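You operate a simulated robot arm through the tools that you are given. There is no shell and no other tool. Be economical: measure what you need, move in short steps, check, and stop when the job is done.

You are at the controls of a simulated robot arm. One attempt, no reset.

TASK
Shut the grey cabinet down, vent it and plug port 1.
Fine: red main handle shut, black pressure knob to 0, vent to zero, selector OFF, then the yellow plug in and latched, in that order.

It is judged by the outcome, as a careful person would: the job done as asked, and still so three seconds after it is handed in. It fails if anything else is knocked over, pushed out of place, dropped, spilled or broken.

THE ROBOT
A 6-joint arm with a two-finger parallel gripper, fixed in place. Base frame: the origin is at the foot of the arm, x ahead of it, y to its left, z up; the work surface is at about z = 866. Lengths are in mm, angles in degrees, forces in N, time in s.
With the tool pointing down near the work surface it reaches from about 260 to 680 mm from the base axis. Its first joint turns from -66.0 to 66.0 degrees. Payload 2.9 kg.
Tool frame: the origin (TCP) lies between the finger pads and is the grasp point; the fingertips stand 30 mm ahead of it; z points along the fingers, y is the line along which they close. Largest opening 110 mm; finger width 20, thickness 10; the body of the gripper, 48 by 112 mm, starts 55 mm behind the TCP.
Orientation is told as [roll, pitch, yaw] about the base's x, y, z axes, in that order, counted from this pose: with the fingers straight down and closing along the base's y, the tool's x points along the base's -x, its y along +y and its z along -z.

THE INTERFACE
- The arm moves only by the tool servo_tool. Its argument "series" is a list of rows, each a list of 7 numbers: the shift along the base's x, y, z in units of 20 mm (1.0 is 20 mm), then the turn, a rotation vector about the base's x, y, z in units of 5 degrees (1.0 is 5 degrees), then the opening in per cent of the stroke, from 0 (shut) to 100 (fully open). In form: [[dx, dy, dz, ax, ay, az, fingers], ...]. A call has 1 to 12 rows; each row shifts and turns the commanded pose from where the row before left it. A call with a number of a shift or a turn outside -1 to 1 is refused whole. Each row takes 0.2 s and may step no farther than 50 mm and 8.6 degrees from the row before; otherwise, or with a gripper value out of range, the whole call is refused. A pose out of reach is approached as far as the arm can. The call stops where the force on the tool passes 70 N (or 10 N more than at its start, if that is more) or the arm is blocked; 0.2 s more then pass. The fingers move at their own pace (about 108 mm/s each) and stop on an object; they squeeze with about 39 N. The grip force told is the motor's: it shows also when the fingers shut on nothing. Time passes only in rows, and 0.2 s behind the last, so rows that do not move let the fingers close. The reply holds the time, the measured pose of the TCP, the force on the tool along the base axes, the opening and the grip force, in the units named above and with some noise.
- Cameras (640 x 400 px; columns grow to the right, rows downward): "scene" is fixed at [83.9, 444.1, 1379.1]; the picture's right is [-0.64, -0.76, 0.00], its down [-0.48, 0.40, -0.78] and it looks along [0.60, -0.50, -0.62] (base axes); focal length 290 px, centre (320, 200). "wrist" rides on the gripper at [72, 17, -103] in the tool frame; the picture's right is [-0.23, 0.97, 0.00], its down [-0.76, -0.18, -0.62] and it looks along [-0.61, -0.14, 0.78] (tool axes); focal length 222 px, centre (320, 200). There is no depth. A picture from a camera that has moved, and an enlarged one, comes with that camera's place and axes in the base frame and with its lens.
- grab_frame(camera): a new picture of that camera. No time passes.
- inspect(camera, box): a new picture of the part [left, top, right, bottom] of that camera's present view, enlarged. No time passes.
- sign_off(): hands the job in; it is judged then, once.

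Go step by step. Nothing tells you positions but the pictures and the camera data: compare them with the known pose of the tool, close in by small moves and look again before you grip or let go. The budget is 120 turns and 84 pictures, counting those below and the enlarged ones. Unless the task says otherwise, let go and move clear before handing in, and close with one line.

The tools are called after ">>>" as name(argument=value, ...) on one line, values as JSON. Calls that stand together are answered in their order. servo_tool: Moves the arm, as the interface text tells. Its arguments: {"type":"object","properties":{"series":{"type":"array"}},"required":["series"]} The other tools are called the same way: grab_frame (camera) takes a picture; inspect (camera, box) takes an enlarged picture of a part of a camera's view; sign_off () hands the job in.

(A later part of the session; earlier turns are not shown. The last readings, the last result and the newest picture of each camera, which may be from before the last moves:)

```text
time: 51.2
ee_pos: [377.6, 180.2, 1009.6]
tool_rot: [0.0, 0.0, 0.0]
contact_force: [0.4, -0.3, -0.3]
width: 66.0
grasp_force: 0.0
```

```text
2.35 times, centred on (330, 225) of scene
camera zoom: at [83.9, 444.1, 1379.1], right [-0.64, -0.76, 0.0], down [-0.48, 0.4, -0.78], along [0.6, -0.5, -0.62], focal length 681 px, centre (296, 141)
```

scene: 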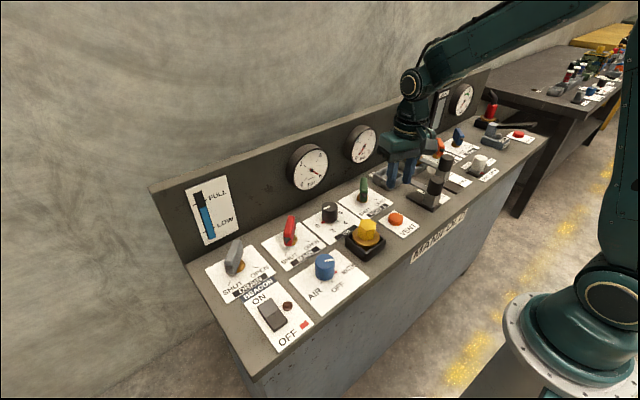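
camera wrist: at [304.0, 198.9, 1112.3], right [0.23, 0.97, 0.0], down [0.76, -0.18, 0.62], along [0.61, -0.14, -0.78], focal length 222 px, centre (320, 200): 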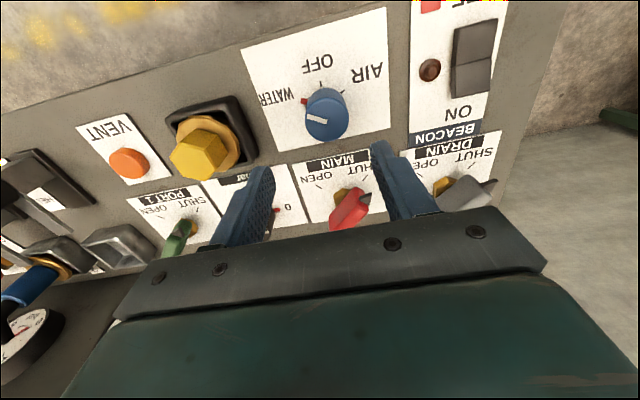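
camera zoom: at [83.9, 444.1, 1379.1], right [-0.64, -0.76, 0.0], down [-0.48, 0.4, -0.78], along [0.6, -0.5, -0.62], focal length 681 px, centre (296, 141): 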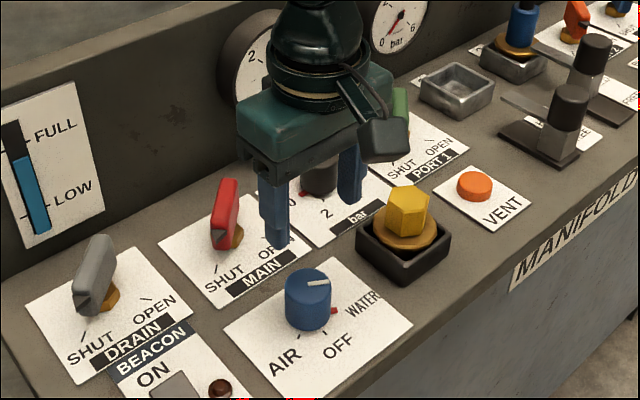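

The selector index is at WATER; OFF is about 60° clockwise and the knob centre is near (374.5,187). I'll yaw +30°, centre and descend.

>>> servo_tool(series=[[-0.03, 0.06, 0, 0, 0, 1, 60], [-0.03, 0.06, 0, 0, 0, 1, 60], [-0.03, 0.06, -0.5, 0, 0, 1, 60], [-0.03, 0.06, -0.5, 0, 0, 1, 60], [-0.03, 0.06, -0.5, 0, 0, 1, 60], [0, 0.05, -0.5, 0, 0, 1, 60], [0, 0, -0.5, 0, 0, 0, 60], [0, 0, -0.5, 0, 0, 0, 60]])

>>> grab_frame(camera="wrist")

```text
time: 53.0
ee_pos: [372.1, 188.7, 950.2]
tool_rot: [0.0, 0.0, 30.0]
contact_force: [0.0, -0.8, -0.6]
width: 66.2
grasp_force: 0.1
```

```text
43 pictures are left
camera wrist: at [301.4, 167.3, 1052.7], right [-0.29, 0.96, 0.0], down [0.75, 0.23, 0.62], along [0.6, 0.18, -0.78], focal length 222 px, centre (320, 200)
```

wrist: 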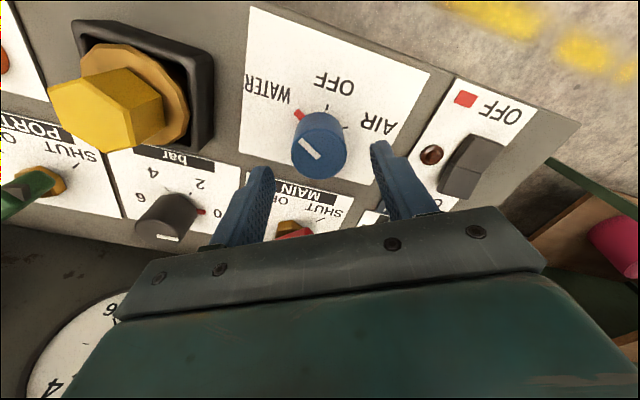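

Well aligned. Descend, close and turn.

>>> servo_tool(series=[[0, 0, -0.7, 0, 0, 0, 60], [0, 0, -0.7, 0, 0, 0, 60], [0, 0, -0.4, 0, 0, 0, 60], [0, 0, 0, 0, 0, 0, 0], [0, 0, 0, 0, 0, 0, 0], [0, 0, 0, 0, 0, 0, 0]])

>>> grab_frame(camera="wrist")

```text
time: 54.4
ee_pos: [373.2, 185.8, 914.9]
tool_rot: [-0.2, 0.0, 29.8]
contact_force: [6.8, -13.3, -2.6]
width: 41.6
grasp_force: 45.2
```

```text
42 pictures are left
camera wrist: at [301.9, 166.5, 1016.3], right [-0.29, 0.96, 0.0], down [0.75, 0.23, 0.62], along [0.6, 0.18, -0.78], focal length 222 px, centre (320, 200)
```

wrist: 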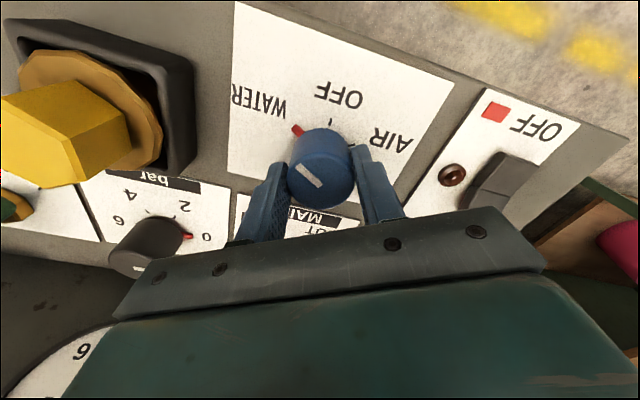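

>>> servo_tool(series=[[0.02, -0.08, 0, 0, 0, 0, 0], [0, 0, 0, 0, 0, -1, 0], [0, 0, 0, 0, 0, -1, 0], [0, 0, 0, 0, 0, -1, 0], [0, 0, 0, 0, 0, -1, 0], [0, 0, 0, 0, 0, -1, 0], [0, 0, 0, 0, 0, -1, 0], [0, 0, 0, 0, 0, -1, 0], [0, 0, 0, 0, 0, -1, 0], [0, 0, 0, 0, 0, -1, 0], [0, 0, 0, 0, 0, -1, 0], [0, 0, 0, 0, 0, -1, 0]])

>>> inspect(camera="wrist", box=[200, 50, 440, 220])

```text
time: 57.0
ee_pos: [373.5, 189.4, 914.3]
tool_rot: [0.2, 0.2, -24.8]
contact_force: [3.2, 30.3, -24.6]
width: 41.5
grasp_force: 45.2
```

```text
2.35 times, centred on (320, 135) of wrist
camera zoom: at [314.7, 234.9, 1016.7], right [0.62, 0.79, 0.0], down [0.62, -0.48, 0.62], along [0.49, -0.38, -0.78], focal length 523 px, centre (320, 353)
```

zoom: 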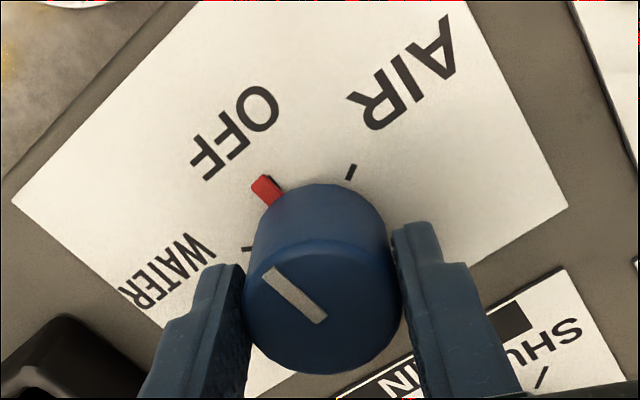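

The index is nearly on the OFF tick, about 4–5° short.

>>> servo_tool(series=[[0, 0, 0, 0, 0, -1, 0], [0, 0, 0, 0, 0, 0, 0]])

>>> inspect(camera="wrist", box=[200, 50, 440, 220])

```text
time: 57.6
ee_pos: [372.9, 189.6, 915.1]
tool_rot: [0.3, 0.1, -29.9]
contact_force: [6.1, 31.3, -24.3]
width: 41.6
grasp_force: 45.2
```

```text
2.35 times, centred on (320, 135) of wrist
camera zoom: at [318.9, 239.8, 1016.8], right [0.68, 0.73, 0.0], down [0.57, -0.54, 0.62], along [0.46, -0.42, -0.78], focal length 523 px, centre (320, 353)
```

zoom: 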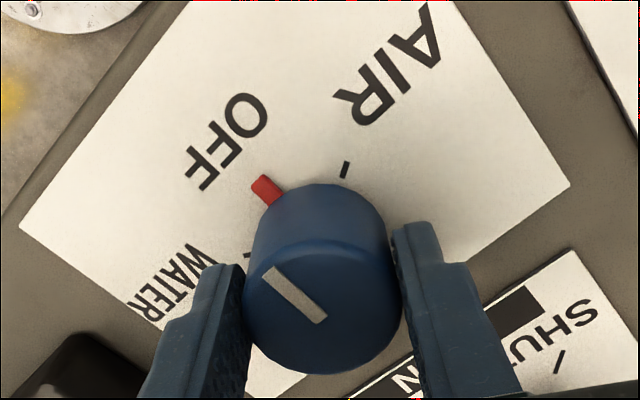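

The tick is now covered by the index. Release, lift and check.

>>> servo_tool(series=[[0, 0, 0, 0, 0, 0, 60], [0, 0, 0, 0, 0, 0, 60], [0, 0, 1, 0, 0, 0, 60], [0, 0, 1, 0, 0, 1, 60], [0, 0, 1, 0, 0, 1, 60], [0, 0, 1, 0, 0, 1, 60], [0, 0, 1, 0, 0, 1, 60], [0, 0, 0, 0, 0, 1, 60], [0, 0, 0, 0, 0, 1, 60]])

>>> grab_frame(camera="wrist")

>>> inspect(camera="wrist", box=[200, 30, 440, 180])

```text
time: 59.6
ee_pos: [371.8, 185.5, 1015.5]
tool_rot: [0.0, -0.1, 0.1]
contact_force: [1.0, -0.2, -0.2]
width: 66.0
grasp_force: 0.1
```

```text
39 pictures are left
camera wrist: at [300.5, 204.0, 1116.9], right [0.23, 0.97, 0.0], down [0.76, -0.18, 0.62], along [0.61, -0.14, -0.78], focal length 222 px, centre (320, 200)
```

wrist: 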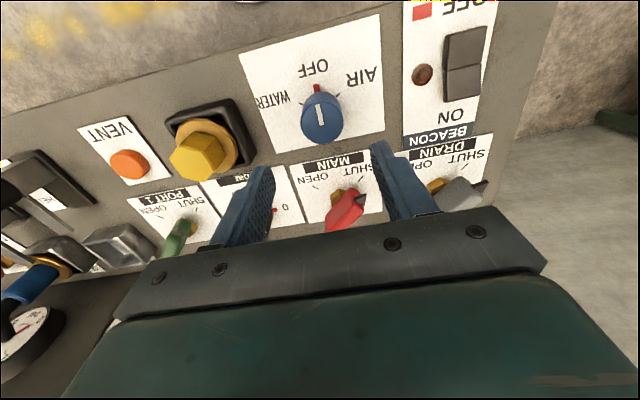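

```text
2.67 times, centred on (320, 105) of wrist
camera zoom: at [300.5, 204.0, 1116.9], right [0.23, 0.97, 0.0], down [0.76, -0.18, 0.62], along [0.61, -0.14, -0.78], focal length 592 px, centre (320, 453)
```

zoom: 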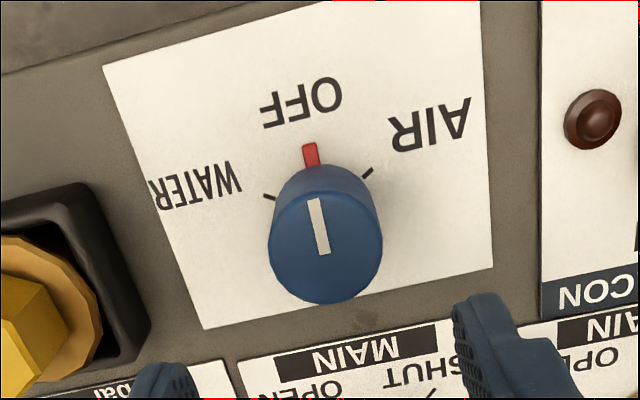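

Selector OFF. Next is the plug: I'll move over it and look at the plug, port 1 and its latch.

>>> servo_tool(series=[[0, -1, 0.5, 0, 0, 0, 60], [0, -1, 0.5, 0, 0, 0, 60], [0, -1, 0.5, 0, 0, 0, 60], [0, -1, 0, 0, 0, 0, 60], [0, -1, 0, 0, 0, 0, 60], [0, -1, 0, 0, 0, 0, 60], [0, -1, 0, 0, 0, 0, 60], [0, -1, 0, 0, 0, 0, 60], [0, -1, 0, 0, 0, 0, 60], [0, -1, 0, 0, 0, 0, 60], [0, -1, 0, 0, 0, 0, 60], [0, -1, 0, 0, 0, 0, 60]])

>>> grab_frame(camera="wrist")

>>> inspect(camera="wrist", box=[60, 20, 300, 180])

>>> inspect(camera="scene", box=[340, 130, 500, 250])

```text
time: 62.2
ee_pos: [371.7, -54.9, 1045.9]
tool_rot: [0.0, 0.0, 0.0]
contact_force: [0.7, 0.3, 0.6]
width: 65.9
grasp_force: 0.0
```

```text
37 pictures are left
camera wrist: at [300.4, -35.9, 1147.1], right [0.23, 0.97, 0.0], down [0.76, -0.18, 0.62], along [0.61, -0.14, -0.78], focal length 222 px, centre (320, 200)
```

wrist: 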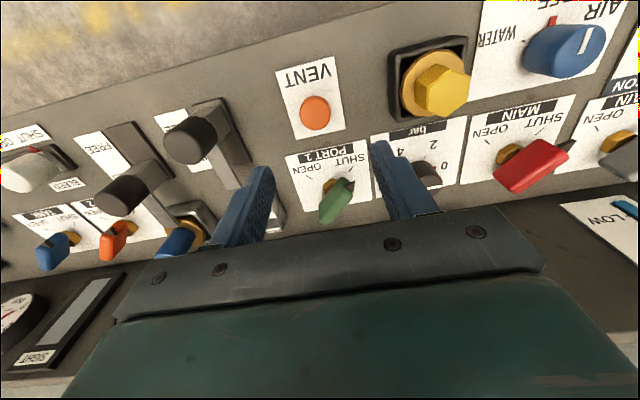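

```text
2.50 times, centred on (180, 100) of wrist
camera zoom: at [300.4, -35.9, 1147.1], right [0.23, 0.97, 0.0], down [0.76, -0.18, 0.62], along [0.61, -0.14, -0.78], focal length 555 px, centre (670, 450)
```

zoom: 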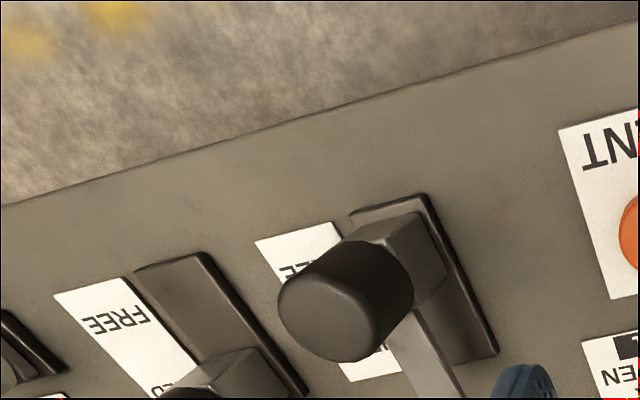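

```text
3.33 times, centred on (420, 190) of scene
camera zoom: at [83.9, 444.1, 1379.1], right [-0.64, -0.76, 0.0], down [-0.48, 0.4, -0.78], along [0.6, -0.5, -0.62], focal length 965 px, centre (-13, 233)
```

zoom: 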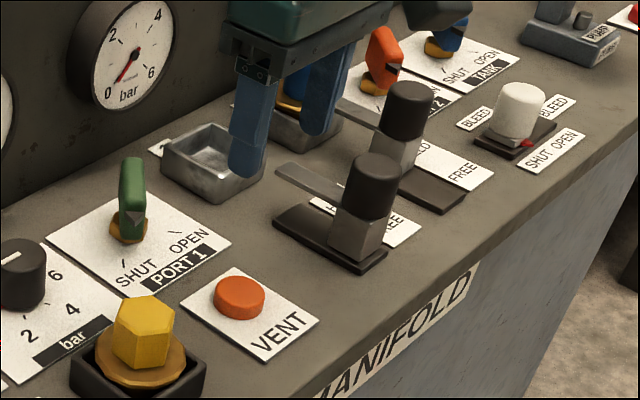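

Latch 1 is a sliding block on a front-back track: FREE is toward -x, HELD toward +x with its tongue over the port. Back to the plug now, for a closer look at the hex.

>>> servo_tool(series=[[0, 1, 0, 0, 0, 0, 70], [0, 1, 0, 0, 0, 0, 70], [0, 1, 0, 0, 0, 0, 70], [0, 1, 0, 0, 0, 0, 70], [0, 1, 0, 0, 0, 0, 70], [0.15, 0.9, -0.5, 0, 0, 0, 70]])

>>> grab_frame(camera="wrist")

>>> inspect(camera="wrist", box=[220, 30, 420, 180])

>>> inspect(camera="scene", box=[320, 190, 420, 265])

```text
time: 63.6
ee_pos: [376.4, 64.2, 1035.1]
tool_rot: [0.0, 0.0, -0.1]
contact_force: [-0.6, 0.5, 0.3]
width: 77.1
grasp_force: 0.0
```

```text
34 pictures are left
camera wrist: at [303.7, 82.6, 1137.2], right [0.23, 0.97, 0.0], down [0.76, -0.18, 0.62], along [0.61, -0.14, -0.78], focal length 222 px, centre (320, 200)
```

wrist: 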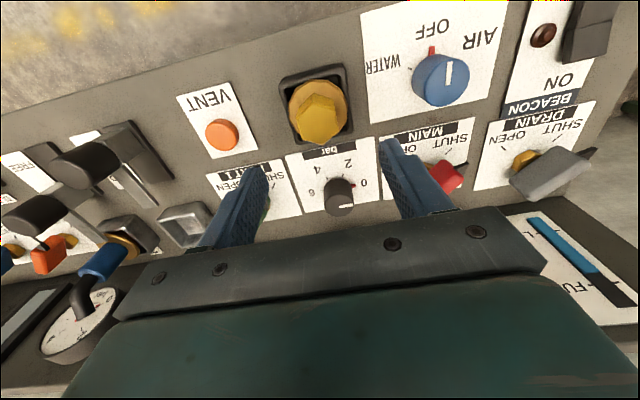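

```text
2.67 times, centred on (320, 105) of wrist
camera zoom: at [303.7, 82.6, 1137.2], right [0.23, 0.97, 0.0], down [0.76, -0.18, 0.62], along [0.61, -0.14, -0.78], focal length 592 px, centre (320, 453)
```

zoom: 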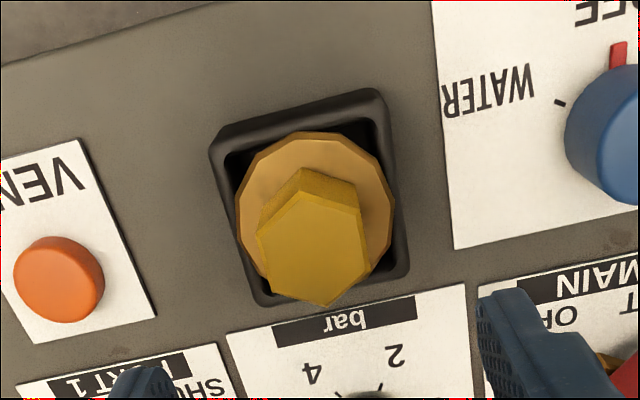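

```text
5.33 times, centred on (370, 228) of scene
camera zoom: at [83.9, 444.1, 1379.1], right [-0.64, -0.76, 0.0], down [-0.48, 0.4, -0.78], along [0.6, -0.5, -0.62], focal length 1544 px, centre (53, 53)
```

zoom: 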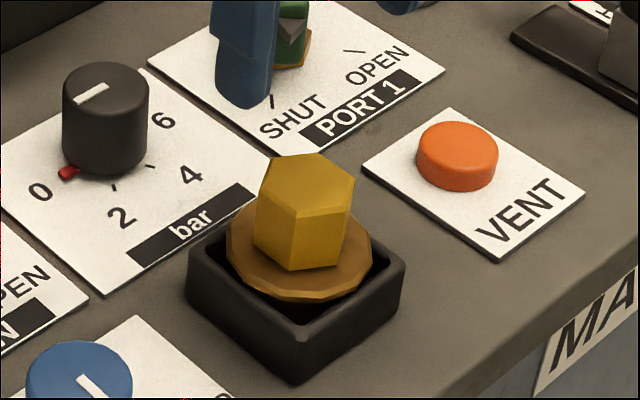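

The hex head is centred near (377.5,62), with its top at about z 920 and flats at about yaw -8°. I'll rotate, descend partway and check.

>>> servo_tool(series=[[0.05, -0.05, -0.7, 0, 0, -0.8, 65], [0, -0.05, -0.7, 0, 0, -0.8, 65], [0, 0, -0.7, 0, 0, 0, 65], [0, 0, -0.7, 0, 0, 0, 65], [0, 0, -0.7, 0, 0, 0, 65], [0, 0, -0.5, 0, 0, 0, 65]])

>>> grab_frame(camera="wrist")

>>> inspect(camera="scene", box=[320, 170, 440, 260])

```text
time: 65.0
ee_pos: [377.4, 61.4, 955.2]
tool_rot: [0.0, 0.0, -8.0]
contact_force: [-0.1, 0.1, -0.4]
width: 71.3
grasp_force: 0.1
```

```text
31 pictures are left
camera wrist: at [307.7, 89.9, 1056.6], right [0.36, 0.93, 0.0], down [0.73, -0.28, 0.62], along [0.58, -0.22, -0.78], focal length 222 px, centre (320, 200)
```

wrist: 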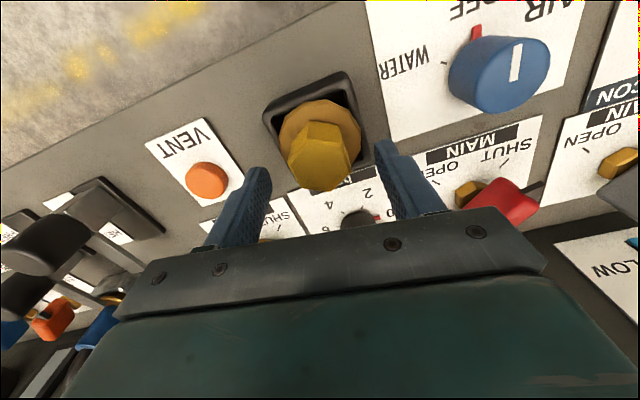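

```text
4.44 times, centred on (380, 215) of scene
camera zoom: at [83.9, 444.1, 1379.1], right [-0.64, -0.76, 0.0], down [-0.48, 0.4, -0.78], along [0.6, -0.5, -0.62], focal length 1287 px, centre (53, 133)
```

zoom: 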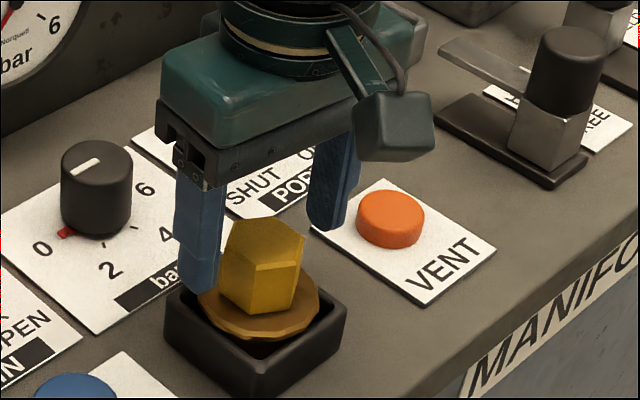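

Centred. Descend and grip.

>>> servo_tool(series=[[0, 0, -0.6, 0, 0, 0, 65], [0, 0, -0.6, 0, 0, 0, 65], [0, 0, -0.45, 0, 0, 0, 65], [0, 0, 0, 0, 0, 0, 65]])

>>> inspect(camera="scene", box=[320, 170, 440, 260])

>>> inspect(camera="wrist", box=[200, 60, 440, 220])

```text
time: 66.0
ee_pos: [377.0, 62.9, 922.8]
tool_rot: [0.0, 0.1, -8.0]
contact_force: [-1.0, -0.6, 2.8]
width: 71.5
grasp_force: 0.1
```

```text
4.44 times, centred on (380, 215) of scene
camera zoom: at [83.8, 444.1, 1379.1], right [-0.64, -0.76, 0.0], down [-0.48, 0.4, -0.78], along [0.6, -0.5, -0.62], focal length 1287 px, centre (53, 133)
```

zoom: 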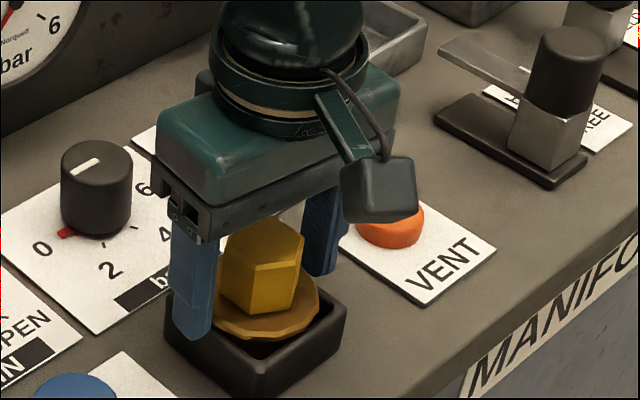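

```text
2.50 times, centred on (320, 140) of wrist
camera zoom: at [307.7, 90.5, 1024.2], right [0.36, 0.93, 0.0], down [0.73, -0.28, 0.62], along [0.58, -0.22, -0.78], focal length 555 px, centre (320, 350)
```

zoom: 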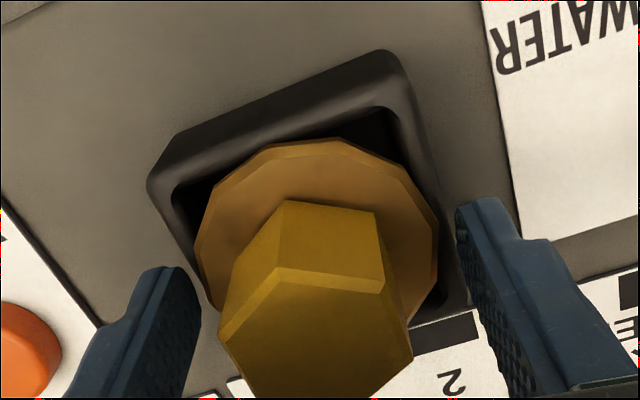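

The metric check puts the hex flats square to y (yaw 0), not -8°, with its centre near x=380. I'll raise slightly, rotate to yaw 0, shift and grip a little higher.

>>> servo_tool(series=[[0, 0, 0.5, 0, 0, 0, 65], [0.15, 0, 0, 0, 0, 0.8, 65], [0, -0.05, 0, 0, 0, 0.8, 65], [0, 0, -0.35, 0, 0, 0, 65], [0, 0, 0, 0, 0, 0, 0], [0, 0, 0, 0, 0, 0, 0], [0, 0, 0, 0, 0, 0, 0]])

>>> inspect(camera="wrist", box=[200, 60, 440, 220])

```text
time: 67.6
ee_pos: [380.6, 62.0, 925.1]
tool_rot: [0.0, 0.0, -0.1]
contact_force: [-1.6, 2.2, 9.5]
width: 62.6
grasp_force: 38.6
```

```text
2.50 times, centred on (320, 140) of wrist
camera zoom: at [307.7, 79.7, 1026.8], right [0.23, 0.97, 0.0], down [0.76, -0.18, 0.62], along [0.61, -0.14, -0.78], focal length 555 px, centre (320, 350)
```

zoom: 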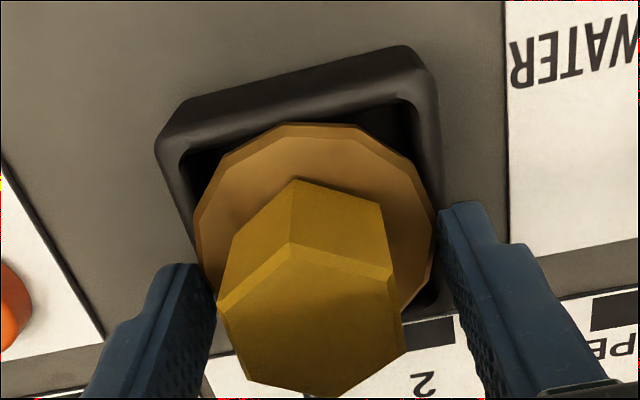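

The width of 62.6 means the tips are catching the flange rather than the hex. I'll open, rise 8 mm and re-close.

>>> servo_tool(series=[[0, 0, 0, 0, 0, 0, 65], [0, 0, 0.4, 0, 0, 0, 65], [0, 0, 0, 0, 0, 0, 0], [0, 0, 0, 0, 0, 0, 0], [0, 0, 0, 0, 0, 0, 0]])

>>> inspect(camera="wrist", box=[200, 60, 440, 220])

>>> inspect(camera="scene", box=[320, 170, 440, 260])

```text
time: 68.8
ee_pos: [379.9, 61.5, 933.3]
tool_rot: [0.1, 0.0, 0.0]
contact_force: [0.3, 0.6, 0.5]
width: 41.6
grasp_force: 39.2
```

```text
2.50 times, centred on (320, 140) of wrist
camera zoom: at [307.8, 79.6, 1034.7], right [0.23, 0.97, 0.0], down [0.76, -0.18, 0.62], along [0.61, -0.14, -0.78], focal length 555 px, centre (320, 350)
```

zoom: 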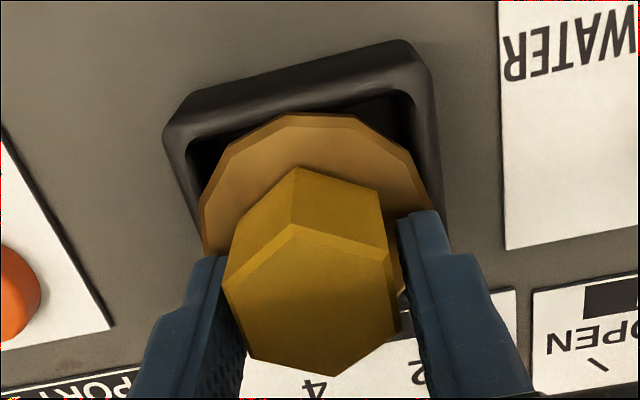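

```text
4.44 times, centred on (380, 215) of scene
camera zoom: at [83.9, 444.2, 1379.1], right [-0.64, -0.76, 0.0], down [-0.48, 0.4, -0.78], along [0.6, -0.5, -0.62], focal length 1287 px, centre (53, 133)
```

zoom: 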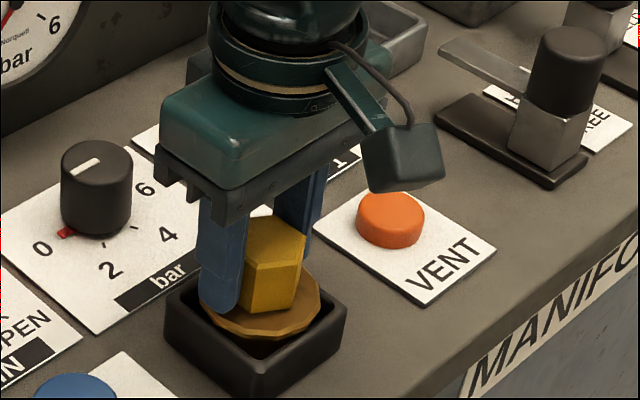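

Gripping the hex flats now (41.6 mm). Lift.

>>> servo_tool(series=[[0, 0, 0.5, 0, 0, 0, 0], [0, 0, 0.7, 0, 0, 0, 0], [0, 0, 1, 0, 0, 0, 0], [0, 0, 1, 0, 0, 0, 0], [0, 0, 1, 0, 0, 0, 0], [0, 0, 1, 0, 0, 0, 0]])

>>> inspect(camera="scene", box=[310, 130, 450, 260])

```text
time: 70.2
ee_pos: [379.9, 61.1, 1037.7]
tool_rot: [0.1, 0.0, 0.0]
contact_force: [0.4, -0.2, 0.1]
width: 0.0
grasp_force: 37.7
```

```text
3.08 times, centred on (380, 195) of scene
camera zoom: at [83.9, 444.1, 1379.1], right [-0.64, -0.76, 0.0], down [-0.48, 0.4, -0.78], along [0.6, -0.5, -0.62], focal length 891 px, centre (135, 215)
```

zoom: 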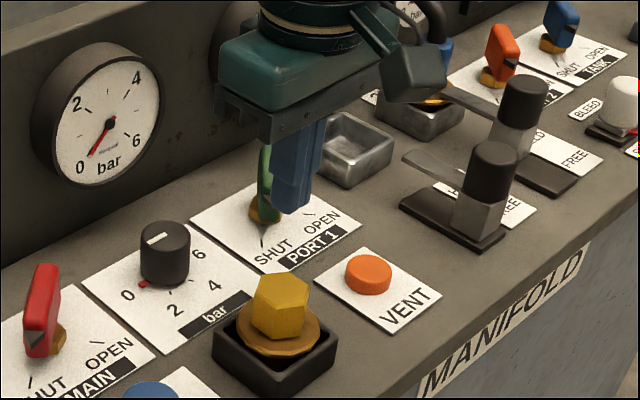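

The plug slipped out of the jaws and stayed in its park socket. I'll open and regrip as low as the flange allows, then lift slowly and read the force.

>>> servo_tool(series=[[0, 0, 0, 0, 0, 0, 65], [0, 0, -1, 0, 0, 0, 65], [0, 0, -1, 0, 0, 0, 65], [0, 0, -1, 0, 0, 0, 65], [0, 0, -1, 0, 0, 0, 65]])

>>> inspect(camera="wrist", box=[200, 60, 440, 220])

```text
time: 71.4
ee_pos: [378.9, 61.6, 958.2]
tool_rot: [0.1, 0.0, 0.1]
contact_force: [0.1, 0.0, 0.9]
width: 71.7
grasp_force: 0.0
```

```text
2.50 times, centred on (320, 140) of wrist
camera zoom: at [307.7, 79.2, 1059.1], right [0.23, 0.97, 0.0], down [0.76, -0.18, 0.62], along [0.61, -0.14, -0.78], focal length 555 px, centre (320, 350)
```

zoom: 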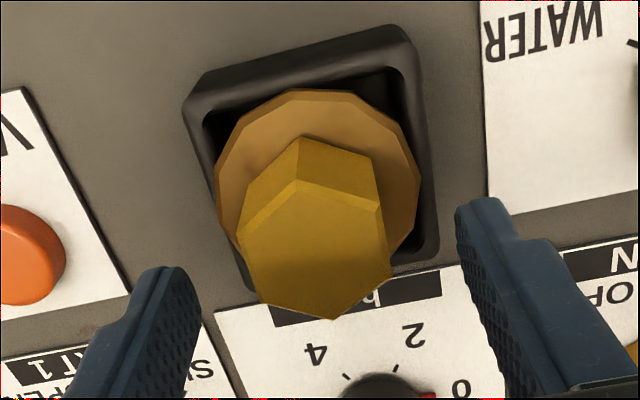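

>>> servo_tool(series=[[0, 0, -0.7, 0, 0, 0, 65], [0.03, -0.03, -0.73, 0, 0, 0, 65], [0, 0, 0, 0, 0, 0, 0], [0, 0, 0, 0, 0, 0, 0], [0, 0, 0, 0, 0, 0, 0], [0, 0, 0.1, 0, 0, 0, 0], [0, 0, 0.1, 0, 0, 0, 0]])

```text
time: 73.0
ee_pos: [380.2, 60.4, 932.6]
tool_rot: [0.0, 0.0, -0.1]
contact_force: [0.4, -0.6, -4.1]
width: 60.3
grasp_force: 39.1
```

It caught the flange again, so the flange top is about z 900. I'll regrip at TCP 932.5 and lift in small steps to feel the resistance.

>>> servo_tool(series=[[0, 0, 0, 0, 0, 0, 65], [0, 0, 0, 0, 0, 0, 65], [0, 0, 0, 0, 0, 0, 0], [0, 0, 0, 0, 0, 0, 0], [0, 0, 0, 0, 0, 0, 0], [0, 0, 0.1, 0, 0, 0, 0]])

>>> servo_tool(series=[[0, 0, 0.1, 0, 0, 0, 0]])

>>> servo_tool(series=[[0, 0, 0.1, 0, 0, 0, 0]])

>>> servo_tool(series=[[0, 0, 0.1, 0, 0, 0, 0]])

```text
time: 74.4
ee_pos: [380.6, 61.0, 933.1]
tool_rot: [0.0, 0.0, 0.0]
contact_force: [0.5, -0.7, -0.2]
width: 41.5
grasp_force: 38.5
```

```text
time: 74.8
ee_pos: [380.9, 60.7, 935.3]
tool_rot: [0.0, 0.2, -0.1]
contact_force: [0.0, -0.4, -3.5]
width: 41.4
grasp_force: 39.5
```

```text
time: 75.2
ee_pos: [380.6, 60.2, 937.7]
tool_rot: [0.0, 0.0, 0.0]
contact_force: [0.0, -0.7, -3.2]
width: 41.2
grasp_force: 39.1
```

```text
time: 75.6
ee_pos: [381.2, 60.9, 939.8]
tool_rot: [-0.1, 0.0, 0.0]
contact_force: [0.0, 0.0, -3.1]
width: 41.3
grasp_force: 38.9
```

Only about 3 N, which is plausibly the plug's weight. I'll check whether it is rising.

>>> servo_tool(series=[[0, 0, 0.2, 0, 0, 0, 0], [0, 0, 0.2, 0, 0, 0, 0]])

>>> inspect(camera="scene", box=[320, 170, 440, 260])

```text
time: 76.2
ee_pos: [380.7, 60.8, 948.8]
tool_rot: [0.0, -0.1, 0.0]
contact_force: [-0.2, -0.1, -3.6]
width: 41.7
grasp_force: 39.2
```

```text
4.44 times, centred on (380, 215) of scene
camera zoom: at [83.9, 444.1, 1379.1], right [-0.64, -0.76, 0.0], down [-0.48, 0.4, -0.78], along [0.6, -0.5, -0.62], focal length 1287 px, centre (53, 133)
```

zoom: 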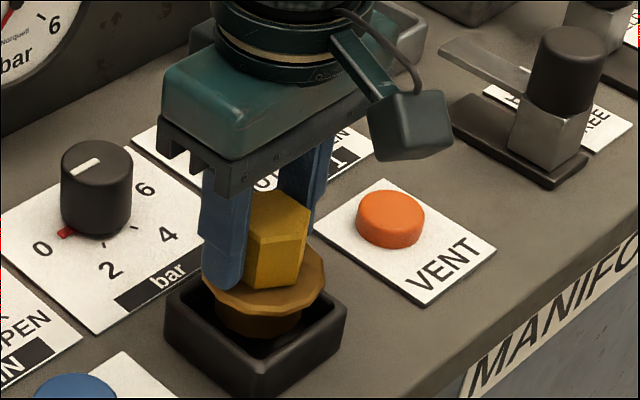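

It is coming up; the earlier lift was just too fast. I'll continue slowly.

>>> servo_tool(series=[[0, 0, 0.2, 0, 0, 0, 0], [0, 0, 0.25, 0, 0, 0, 0], [0, 0, 0.3, 0, 0, 0, 0], [0, 0, 0.3, 0, 0, 0, 0], [0, 0, 0.3, 0, 0, 0, 0], [0, 0, 0.3, 0, 0, 0, 0], [0, 0, 0.3, 0, 0, 0, 0], [0, 0, 0.3, 0, 0, 0, 0], [0, 0, 0.3, 0, 0, 0, 0], [0, 0, 0.3, 0, 0, 0, 0], [0, 0, 0.2, 0, 0, 0, 0], [0, 0, 0.1, 0, 0, 0, 0]])

>>> grab_frame(camera="wrist")

>>> inspect(camera="scene", box=[310, 130, 450, 260])

```text
time: 78.8
ee_pos: [381.2, 60.5, 1012.0]
tool_rot: [0.0, 0.0, 0.1]
contact_force: [-0.6, -0.3, -3.1]
width: 41.3
grasp_force: 38.8
```

```text
21 pictures are left
camera wrist: at [308.6, 78.7, 1113.6], right [0.23, 0.97, 0.0], down [0.76, -0.18, 0.62], along [0.61, -0.14, -0.78], focal length 222 px, centre (320, 200)
```

wrist: 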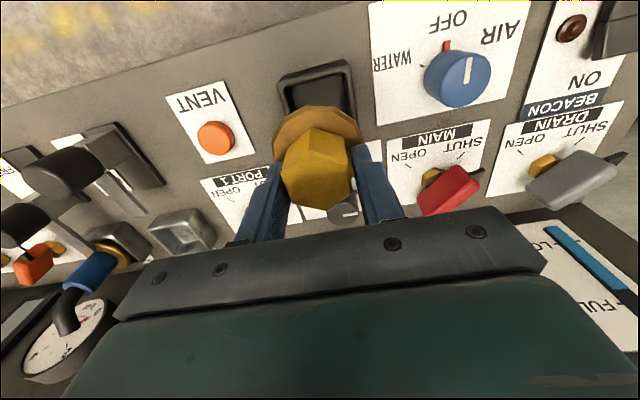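

```text
3.08 times, centred on (380, 195) of scene
camera zoom: at [83.9, 444.1, 1379.1], right [-0.64, -0.76, 0.0], down [-0.48, 0.4, -0.78], along [0.6, -0.5, -0.62], focal length 891 px, centre (135, 215)
```

zoom: 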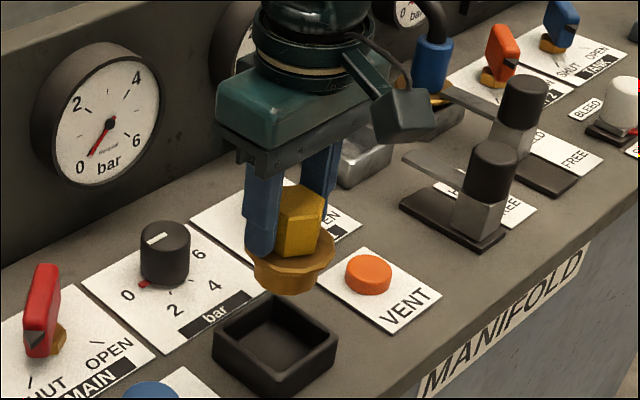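

The plug is free and held. I'll carry it smoothly toward port 1, near (500,-180).

>>> servo_tool(series=[[0.1, -0.15, 0.1, 0, 0, 0, 0], [0.2, -0.3, 0.1, 0, 0, 0, 0], [0.25, -0.5, 0.1, 0, 0, 0, 0], [0.25, -0.6, 0, 0, 0, 0, 0], [0.25, -0.6, 0, 0, 0, 0, 0], [0.25, -0.6, 0, 0, 0, 0, 0], [0.25, -0.6, 0, 0, 0, 0, 0], [0.25, -0.6, 0, 0, 0, 0, 0], [0.25, -0.6, 0, 0, 0, 0, 0], [0.25, -0.6, 0, 0, 0, 0, 0], [0.25, -0.6, 0, 0, 0, 0, 0], [0.25, -0.6, 0, 0, 0, 0, 0]])

>>> servo_tool(series=[[0.25, -0.6, 0, 0, 0, 0, 0], [0.25, -0.6, 0, 0, 0, 0, 0], [0.25, -0.6, 0, 0, 0, 0, 0], [0.25, -0.6, 0, 0, 0, 0, 0], [0.25, -0.6, 0, 0, 0, 0, 0], [0.25, -0.6, 0, 0, 0, 0, 0], [0.25, -0.6, 0, 0, 0, 0, 0], [0.25, -0.6, 0, 0, 0, 0, 0], [0.2, -0.4, 0, 0, 0, 0, 0], [0.1, -0.2, 0, 0, 0, 0, 0], [0, -0.1, 0, 0, 0, 0, 0]])

>>> grab_frame(camera="wrist")

>>> inspect(camera="scene", box=[350, 100, 490, 230])

```text
time: 81.4
ee_pos: [436.8, -67.3, 1017.8]
tool_rot: [0.0, 0.0, 0.1]
contact_force: [-1.1, 0.1, -3.1]
width: 41.4
grasp_force: 38.7
```

```text
time: 83.8
ee_pos: [483.8, -177.0, 1016.6]
tool_rot: [0.0, 0.0, 0.1]
contact_force: [-0.1, 0.0, -3.6]
width: 41.2
grasp_force: 39.2
```

```text
19 pictures are left
camera wrist: at [410.9, -158.6, 1119.0], right [0.23, 0.97, 0.0], down [0.76, -0.18, 0.62], along [0.61, -0.14, -0.78], focal length 222 px, centre (320, 200)
```

wrist: 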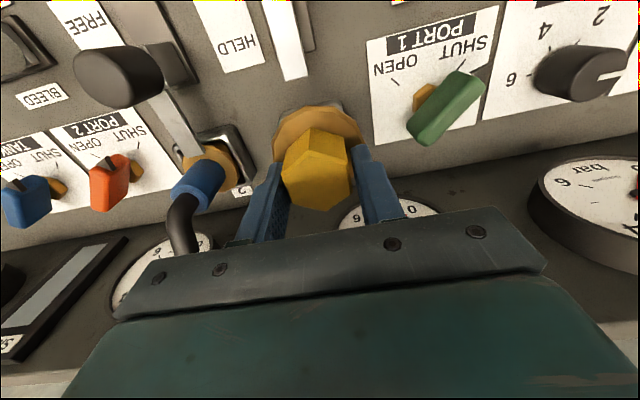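

```text
3.08 times, centred on (420, 165) of scene
camera zoom: at [83.9, 444.1, 1379.1], right [-0.64, -0.76, 0.0], down [-0.48, 0.4, -0.78], along [0.6, -0.5, -0.62], focal length 891 px, centre (12, 308)
```

zoom: 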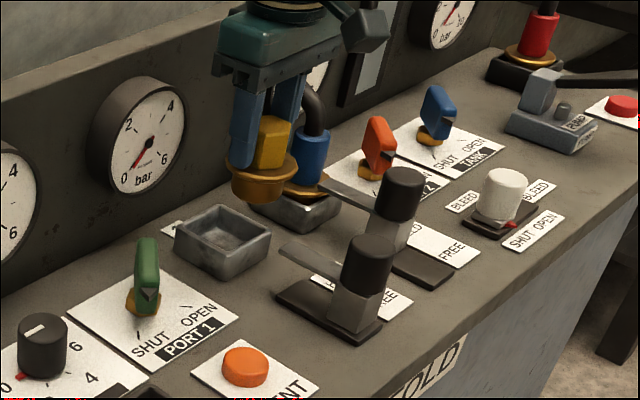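

The plug appears to sit about 7 mm toward -x of the TCP, and my two socket estimates differ by some 15 mm. I'll sidestep to +y for an unobstructed wrist view of port 1.

>>> servo_tool(series=[[0.05, 0.2, 0, 0, 0, 0, 0], [0.1, 0.4, 0, 0, 0, 0, 0], [0.1, 0.6, 0, 0, 0, 0, 0], [0.1, 0.6, 0, 0, 0, 0, 0], [0.1, 0.6, 0, 0, 0, 0, 0], [0.1, 0.6, 0, 0, 0, 0, 0], [0.1, 0.6, 0, 0, 0, 0, 0], [0.1, 0.4, 0, 0, 0, 0, 0], [0.05, 0.2, 0, 0, 0, 0, 0]])

>>> inspect(camera="wrist", box=[100, 20, 420, 220])

>>> inspect(camera="scene", box=[350, 150, 450, 215])

```text
time: 85.8
ee_pos: [499.4, -92.3, 1017.0]
tool_rot: [-0.1, 0.0, 0.0]
contact_force: [0.7, 0.3, -3.9]
width: 41.7
grasp_force: 39.0
```

```text
2.00 times, centred on (260, 120) of wrist
camera zoom: at [426.7, -74.3, 1119.1], right [0.23, 0.97, 0.0], down [0.76, -0.18, 0.62], along [0.61, -0.14, -0.78], focal length 444 px, centre (440, 360)
```

zoom: 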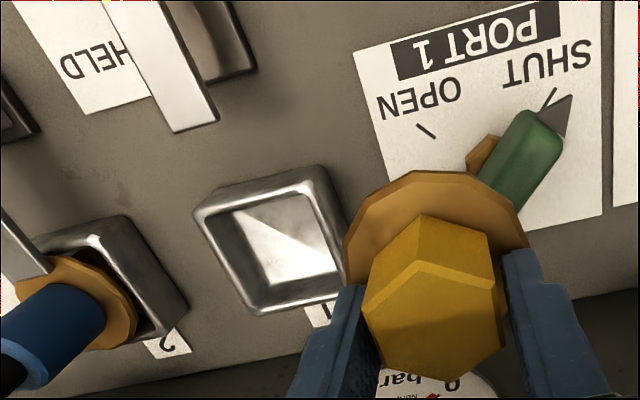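

```text
6.15 times, centred on (400, 182) of scene
camera zoom: at [83.9, 444.1, 1379.1], right [-0.64, -0.76, 0.0], down [-0.48, 0.4, -0.78], along [0.6, -0.5, -0.62], focal length 1782 px, centre (-172, 308)
```

zoom: 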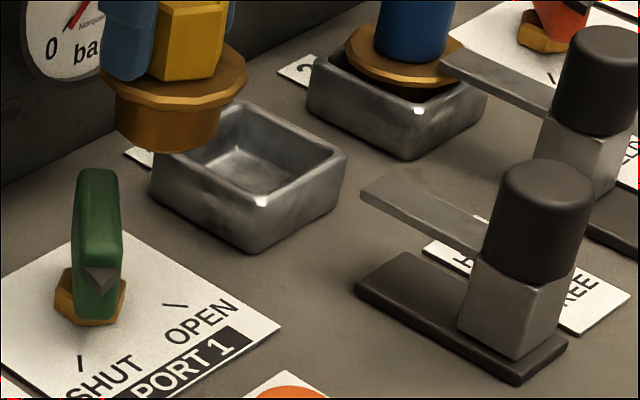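

From the two views the socket centre is about (507.5,-183) with its rim at z≈892, and the plug axis sits about (-7.5,+0.5) from the TCP. So the TCP target is about (515,-183.5).

>>> servo_tool(series=[[0.05, -0.2, 0, 0, 0, 0, 0], [0.1, -0.4, 0, 0, 0, 0, 0], [0.1, -0.6, 0, 0, 0, 0, 0], [0.1, -0.6, 0, 0, 0, 0, 0], [0.1, -0.6, 0, 0, 0, 0, 0], [0.1, -0.6, 0, 0, 0, 0, 0], [0.1, -0.6, 0, 0, 0, 0, 0], [0.08, -0.5, 0, 0, 0, 0, 0], [0.05, -0.3, -0.2, 0, 0, 0, 0], [0, -0.16, -0.4, 0, 0, 0, 0], [0, 0, -0.5, 0, 0, 0, 0], [0, 0, -0.4, 0, 0, 0, 0]])

>>> inspect(camera="scene", box=[350, 150, 450, 215])

>>> inspect(camera="wrist", box=[200, 60, 440, 220])

```text
time: 88.4
ee_pos: [514.5, -183.8, 987.3]
tool_rot: [0.1, 0.0, 0.0]
contact_force: [0.3, -0.2, -3.3]
width: 41.2
grasp_force: 39.0
```

```text
6.15 times, centred on (400, 182) of scene
camera zoom: at [83.9, 444.1, 1379.1], right [-0.64, -0.76, 0.0], down [-0.48, 0.4, -0.78], along [0.6, -0.5, -0.62], focal length 1782 px, centre (-172, 308)
```

zoom: 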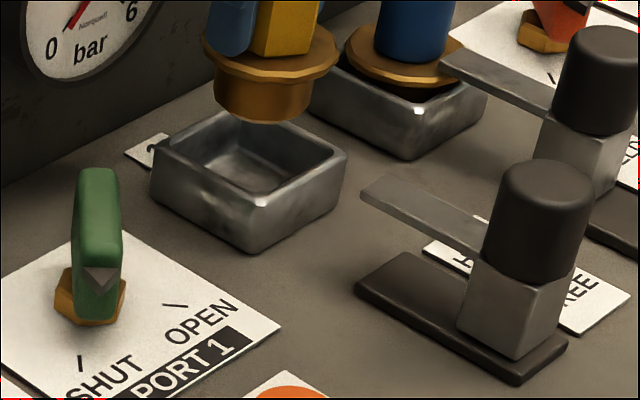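

```text
2.50 times, centred on (320, 140) of wrist
camera zoom: at [441.9, -165.4, 1089.1], right [0.23, 0.97, 0.0], down [0.76, -0.18, 0.62], along [0.61, -0.14, -0.78], focal length 555 px, centre (320, 350)
```

zoom: 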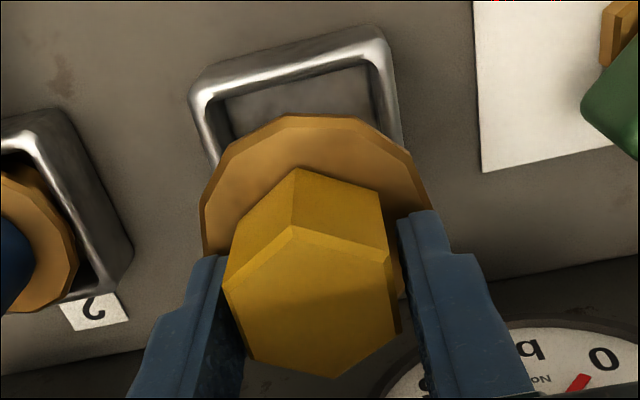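

Plug and socket line up within about 2 mm by both cameras. I'll nudge slightly and descend gently.

>>> servo_tool(series=[[0.08, -0.03, -0.2, 0, 0, 0, 0], [0, 0, -0.25, 0, 0, 0, 0], [0, 0, -0.25, 0, 0, 0, 0], [0, 0, -0.25, 0, 0, 0, 0], [0, 0, -0.25, 0, 0, 0, 0], [0, 0, -0.2, 0, 0, 0, 0], [0, 0, -0.1, 0, 0, 0, 0]])

>>> inspect(camera="scene", box=[350, 150, 450, 215])

```text
time: 90.0
ee_pos: [516.0, -185.6, 957.8]
tool_rot: [0.0, 0.0, 0.0]
contact_force: [-0.1, 0.1, -3.7]
width: 41.2
grasp_force: 38.8
```

```text
6.15 times, centred on (400, 182) of scene
camera zoom: at [83.9, 444.1, 1379.1], right [-0.64, -0.76, 0.0], down [-0.48, 0.4, -0.78], along [0.6, -0.5, -0.62], focal length 1782 px, centre (-172, 308)
```

zoom: 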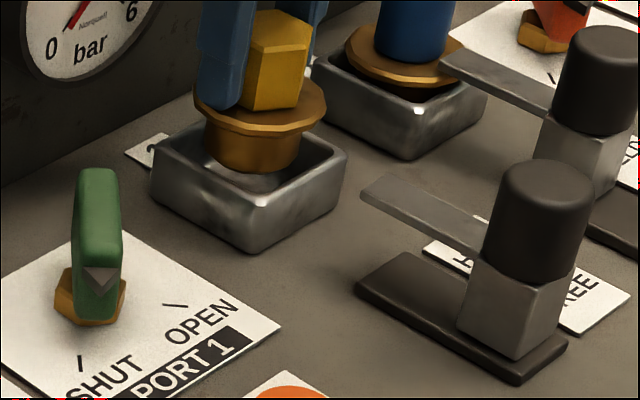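

The body is entering the socket. Continuing down.

>>> servo_tool(series=[[0, 0, -0.15, 0, 0, 0, 0], [0, 0, -0.15, 0, 0, 0, 0], [0, 0, -0.15, 0, 0, 0, 0], [0, 0, -0.15, 0, 0, 0, 0], [0, 0, -0.15, 0, 0, 0, 0], [0, 0, -0.15, 0, 0, 0, 0]])

>>> servo_tool(series=[[0, 0, -0.1, 0, 0, 0, 0], [0, 0, -0.1, 0, 0, 0, 0], [0, 0, -0.1, 0, 0, 0, 0]])

>>> inspect(camera="scene", box=[350, 150, 450, 215])

```text
time: 91.4
ee_pos: [515.6, -185.0, 939.2]
tool_rot: [0.0, 0.0, -0.1]
contact_force: [-0.5, 0.0, -3.9]
width: 41.5
grasp_force: 38.9
```

```text
time: 92.2
ee_pos: [517.1, -185.0, 932.3]
tool_rot: [0.0, 0.1, 0.0]
contact_force: [-0.3, 0.2, -4.2]
width: 41.4
grasp_force: 38.9
```

```text
6.15 times, centred on (400, 182) of scene
camera zoom: at [83.9, 444.1, 1379.1], right [-0.64, -0.76, 0.0], down [-0.48, 0.4, -0.78], along [0.6, -0.5, -0.62], focal length 1782 px, centre (-172, 308)
```

zoom: 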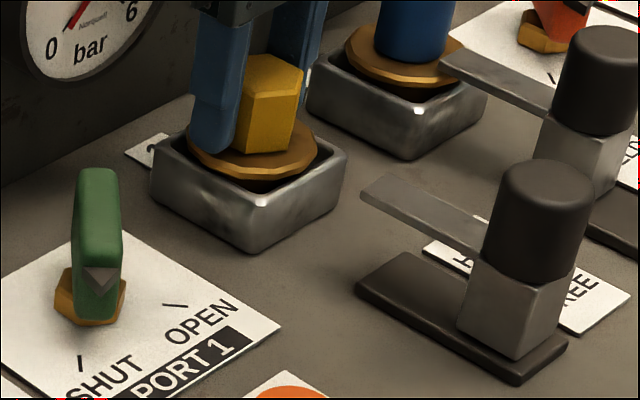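

>>> servo_tool(series=[[0, 0, -0.1, 0, 0, 0, 0], [0, 0, -0.1, 0, 0, 0, 0]])

>>> servo_tool(series=[[0, 0, -0.1, 0, 0, 0, 0], [0, 0, -0.05, 0, 0, 0, 0]])

```text
time: 92.8
ee_pos: [516.0, -185.4, 931.4]
tool_rot: [-0.1, -0.2, 0.0]
contact_force: [-9.5, 3.5, 26.7]
width: 41.6
grasp_force: 39.2
```

```text
time: 93.4
ee_pos: [517.1, -184.6, 931.6]
tool_rot: [-0.2, -0.6, 0.0]
contact_force: [-1.6, 0.8, 43.0]
width: 41.4
grasp_force: 38.8
```

Contact is at the same height as when it was parked, so the plug is seated. I'll ease the load, open and rise.

>>> servo_tool(series=[[0, 0, 0.12, 0, 0, 0, 0], [0, 0, 0, 0, 0, 0, 60], [0, 0, 0, 0, 0, 0, 60], [0, 0, 0, 0, 0, 0, 60], [0, 0, 0.5, 0, 0, 0, 60], [0, 0, 1, 0, 0, 0, 60], [0, 0, 1, 0, 0, 0, 60], [0, 0, 1, 0, 0, 0, 60]])

>>> servo_tool(series=[[-0.5, 0, 0.5, 0, 0, 0, 60], [-1, 0, 0, 0, 0, 0, 40], [-1, 0, 0, 0, 0, 0, 40], [-1, 0, 0, 0, 0, 0, 40], [-1, 0, 0, 0, 0, 0, 40], [-1, 0, 0, 0, 0, 0, 40]])

>>> grab_frame(camera="wrist")

>>> inspect(camera="scene", box=[350, 140, 470, 225])

```text
time: 95.2
ee_pos: [515.8, -185.2, 998.4]
tool_rot: [0.0, 0.0, 0.0]
contact_force: [0.2, -0.7, -0.1]
width: 66.2
grasp_force: 0.1
```

```text
time: 96.6
ee_pos: [405.0, -184.2, 1008.9]
tool_rot: [0.0, 0.0, 0.0]
contact_force: [0.4, 0.3, 0.0]
width: 44.2
grasp_force: 0.1
```

```text
11 pictures are left
camera wrist: at [333.1, -166.4, 1110.1], right [0.23, 0.97, 0.0], down [0.76, -0.18, 0.62], along [0.61, -0.14, -0.78], focal length 222 px, centre (320, 200)
```

wrist: 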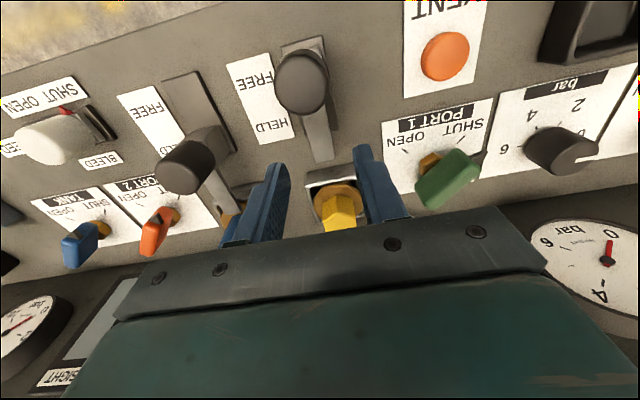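

```text
4.71 times, centred on (410, 182) of scene
camera zoom: at [83.9, 444.1, 1379.1], right [-0.64, -0.76, 0.0], down [-0.48, 0.4, -0.78], along [0.6, -0.5, -0.62], focal length 1362 px, centre (-104, 282)
```

zoom: 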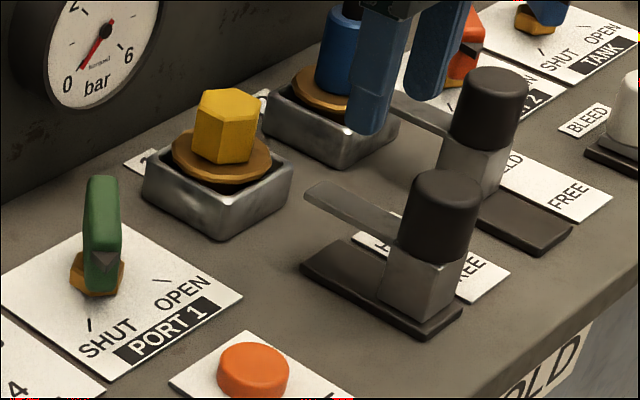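

The plug is seated in port 1. The latch knob is near (359,-184), top z≈953. I'll move above it, straddle it and check.

>>> servo_tool(series=[[-0.5, 0, 0, 0, 0, 0, 60], [-1, 0, 0, 0, 0, 0, 60], [-0.8, 0, 0, 0, 0, 0, 60], [0, 0, -0.5, 0, 0, 0, 60], [0, 0, -0.5, 0, 0, 0, 60]])

>>> grab_frame(camera="wrist")

>>> inspect(camera="scene", box=[350, 140, 470, 225])

```text
time: 97.8
ee_pos: [360.0, -183.3, 989.5]
tool_rot: [-0.1, 0.0, 0.1]
contact_force: [0.8, -0.5, -1.1]
width: 66.0
grasp_force: 0.0
```

```text
9 pictures are left
camera wrist: at [287.6, -166.0, 1090.4], right [0.23, 0.97, 0.0], down [0.76, -0.18, 0.62], along [0.61, -0.14, -0.78], focal length 222 px, centre (320, 200)
```

wrist: 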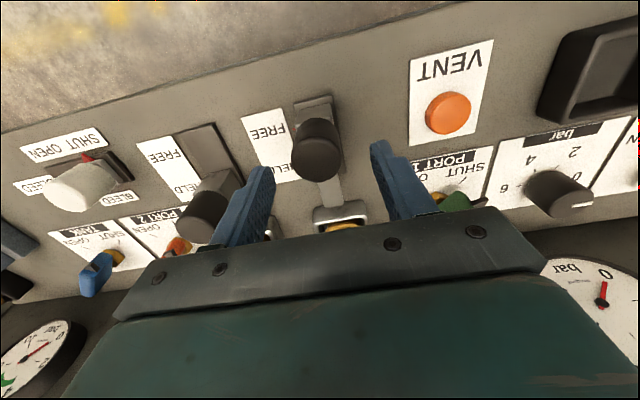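

```text
4.71 times, centred on (410, 182) of scene
camera zoom: at [83.9, 444.1, 1379.1], right [-0.64, -0.76, 0.0], down [-0.48, 0.4, -0.78], along [0.6, -0.5, -0.62], focal length 1362 px, centre (-104, 282)
```

zoom: 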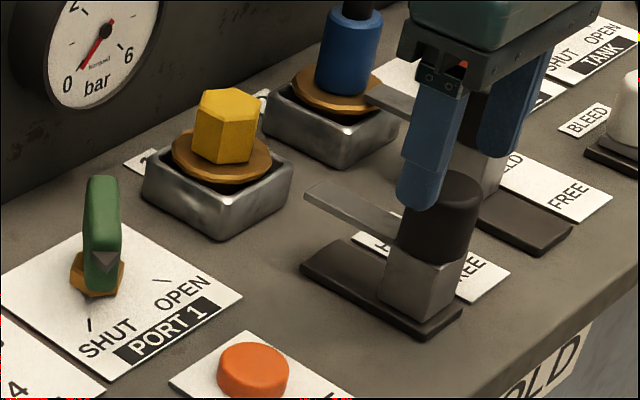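

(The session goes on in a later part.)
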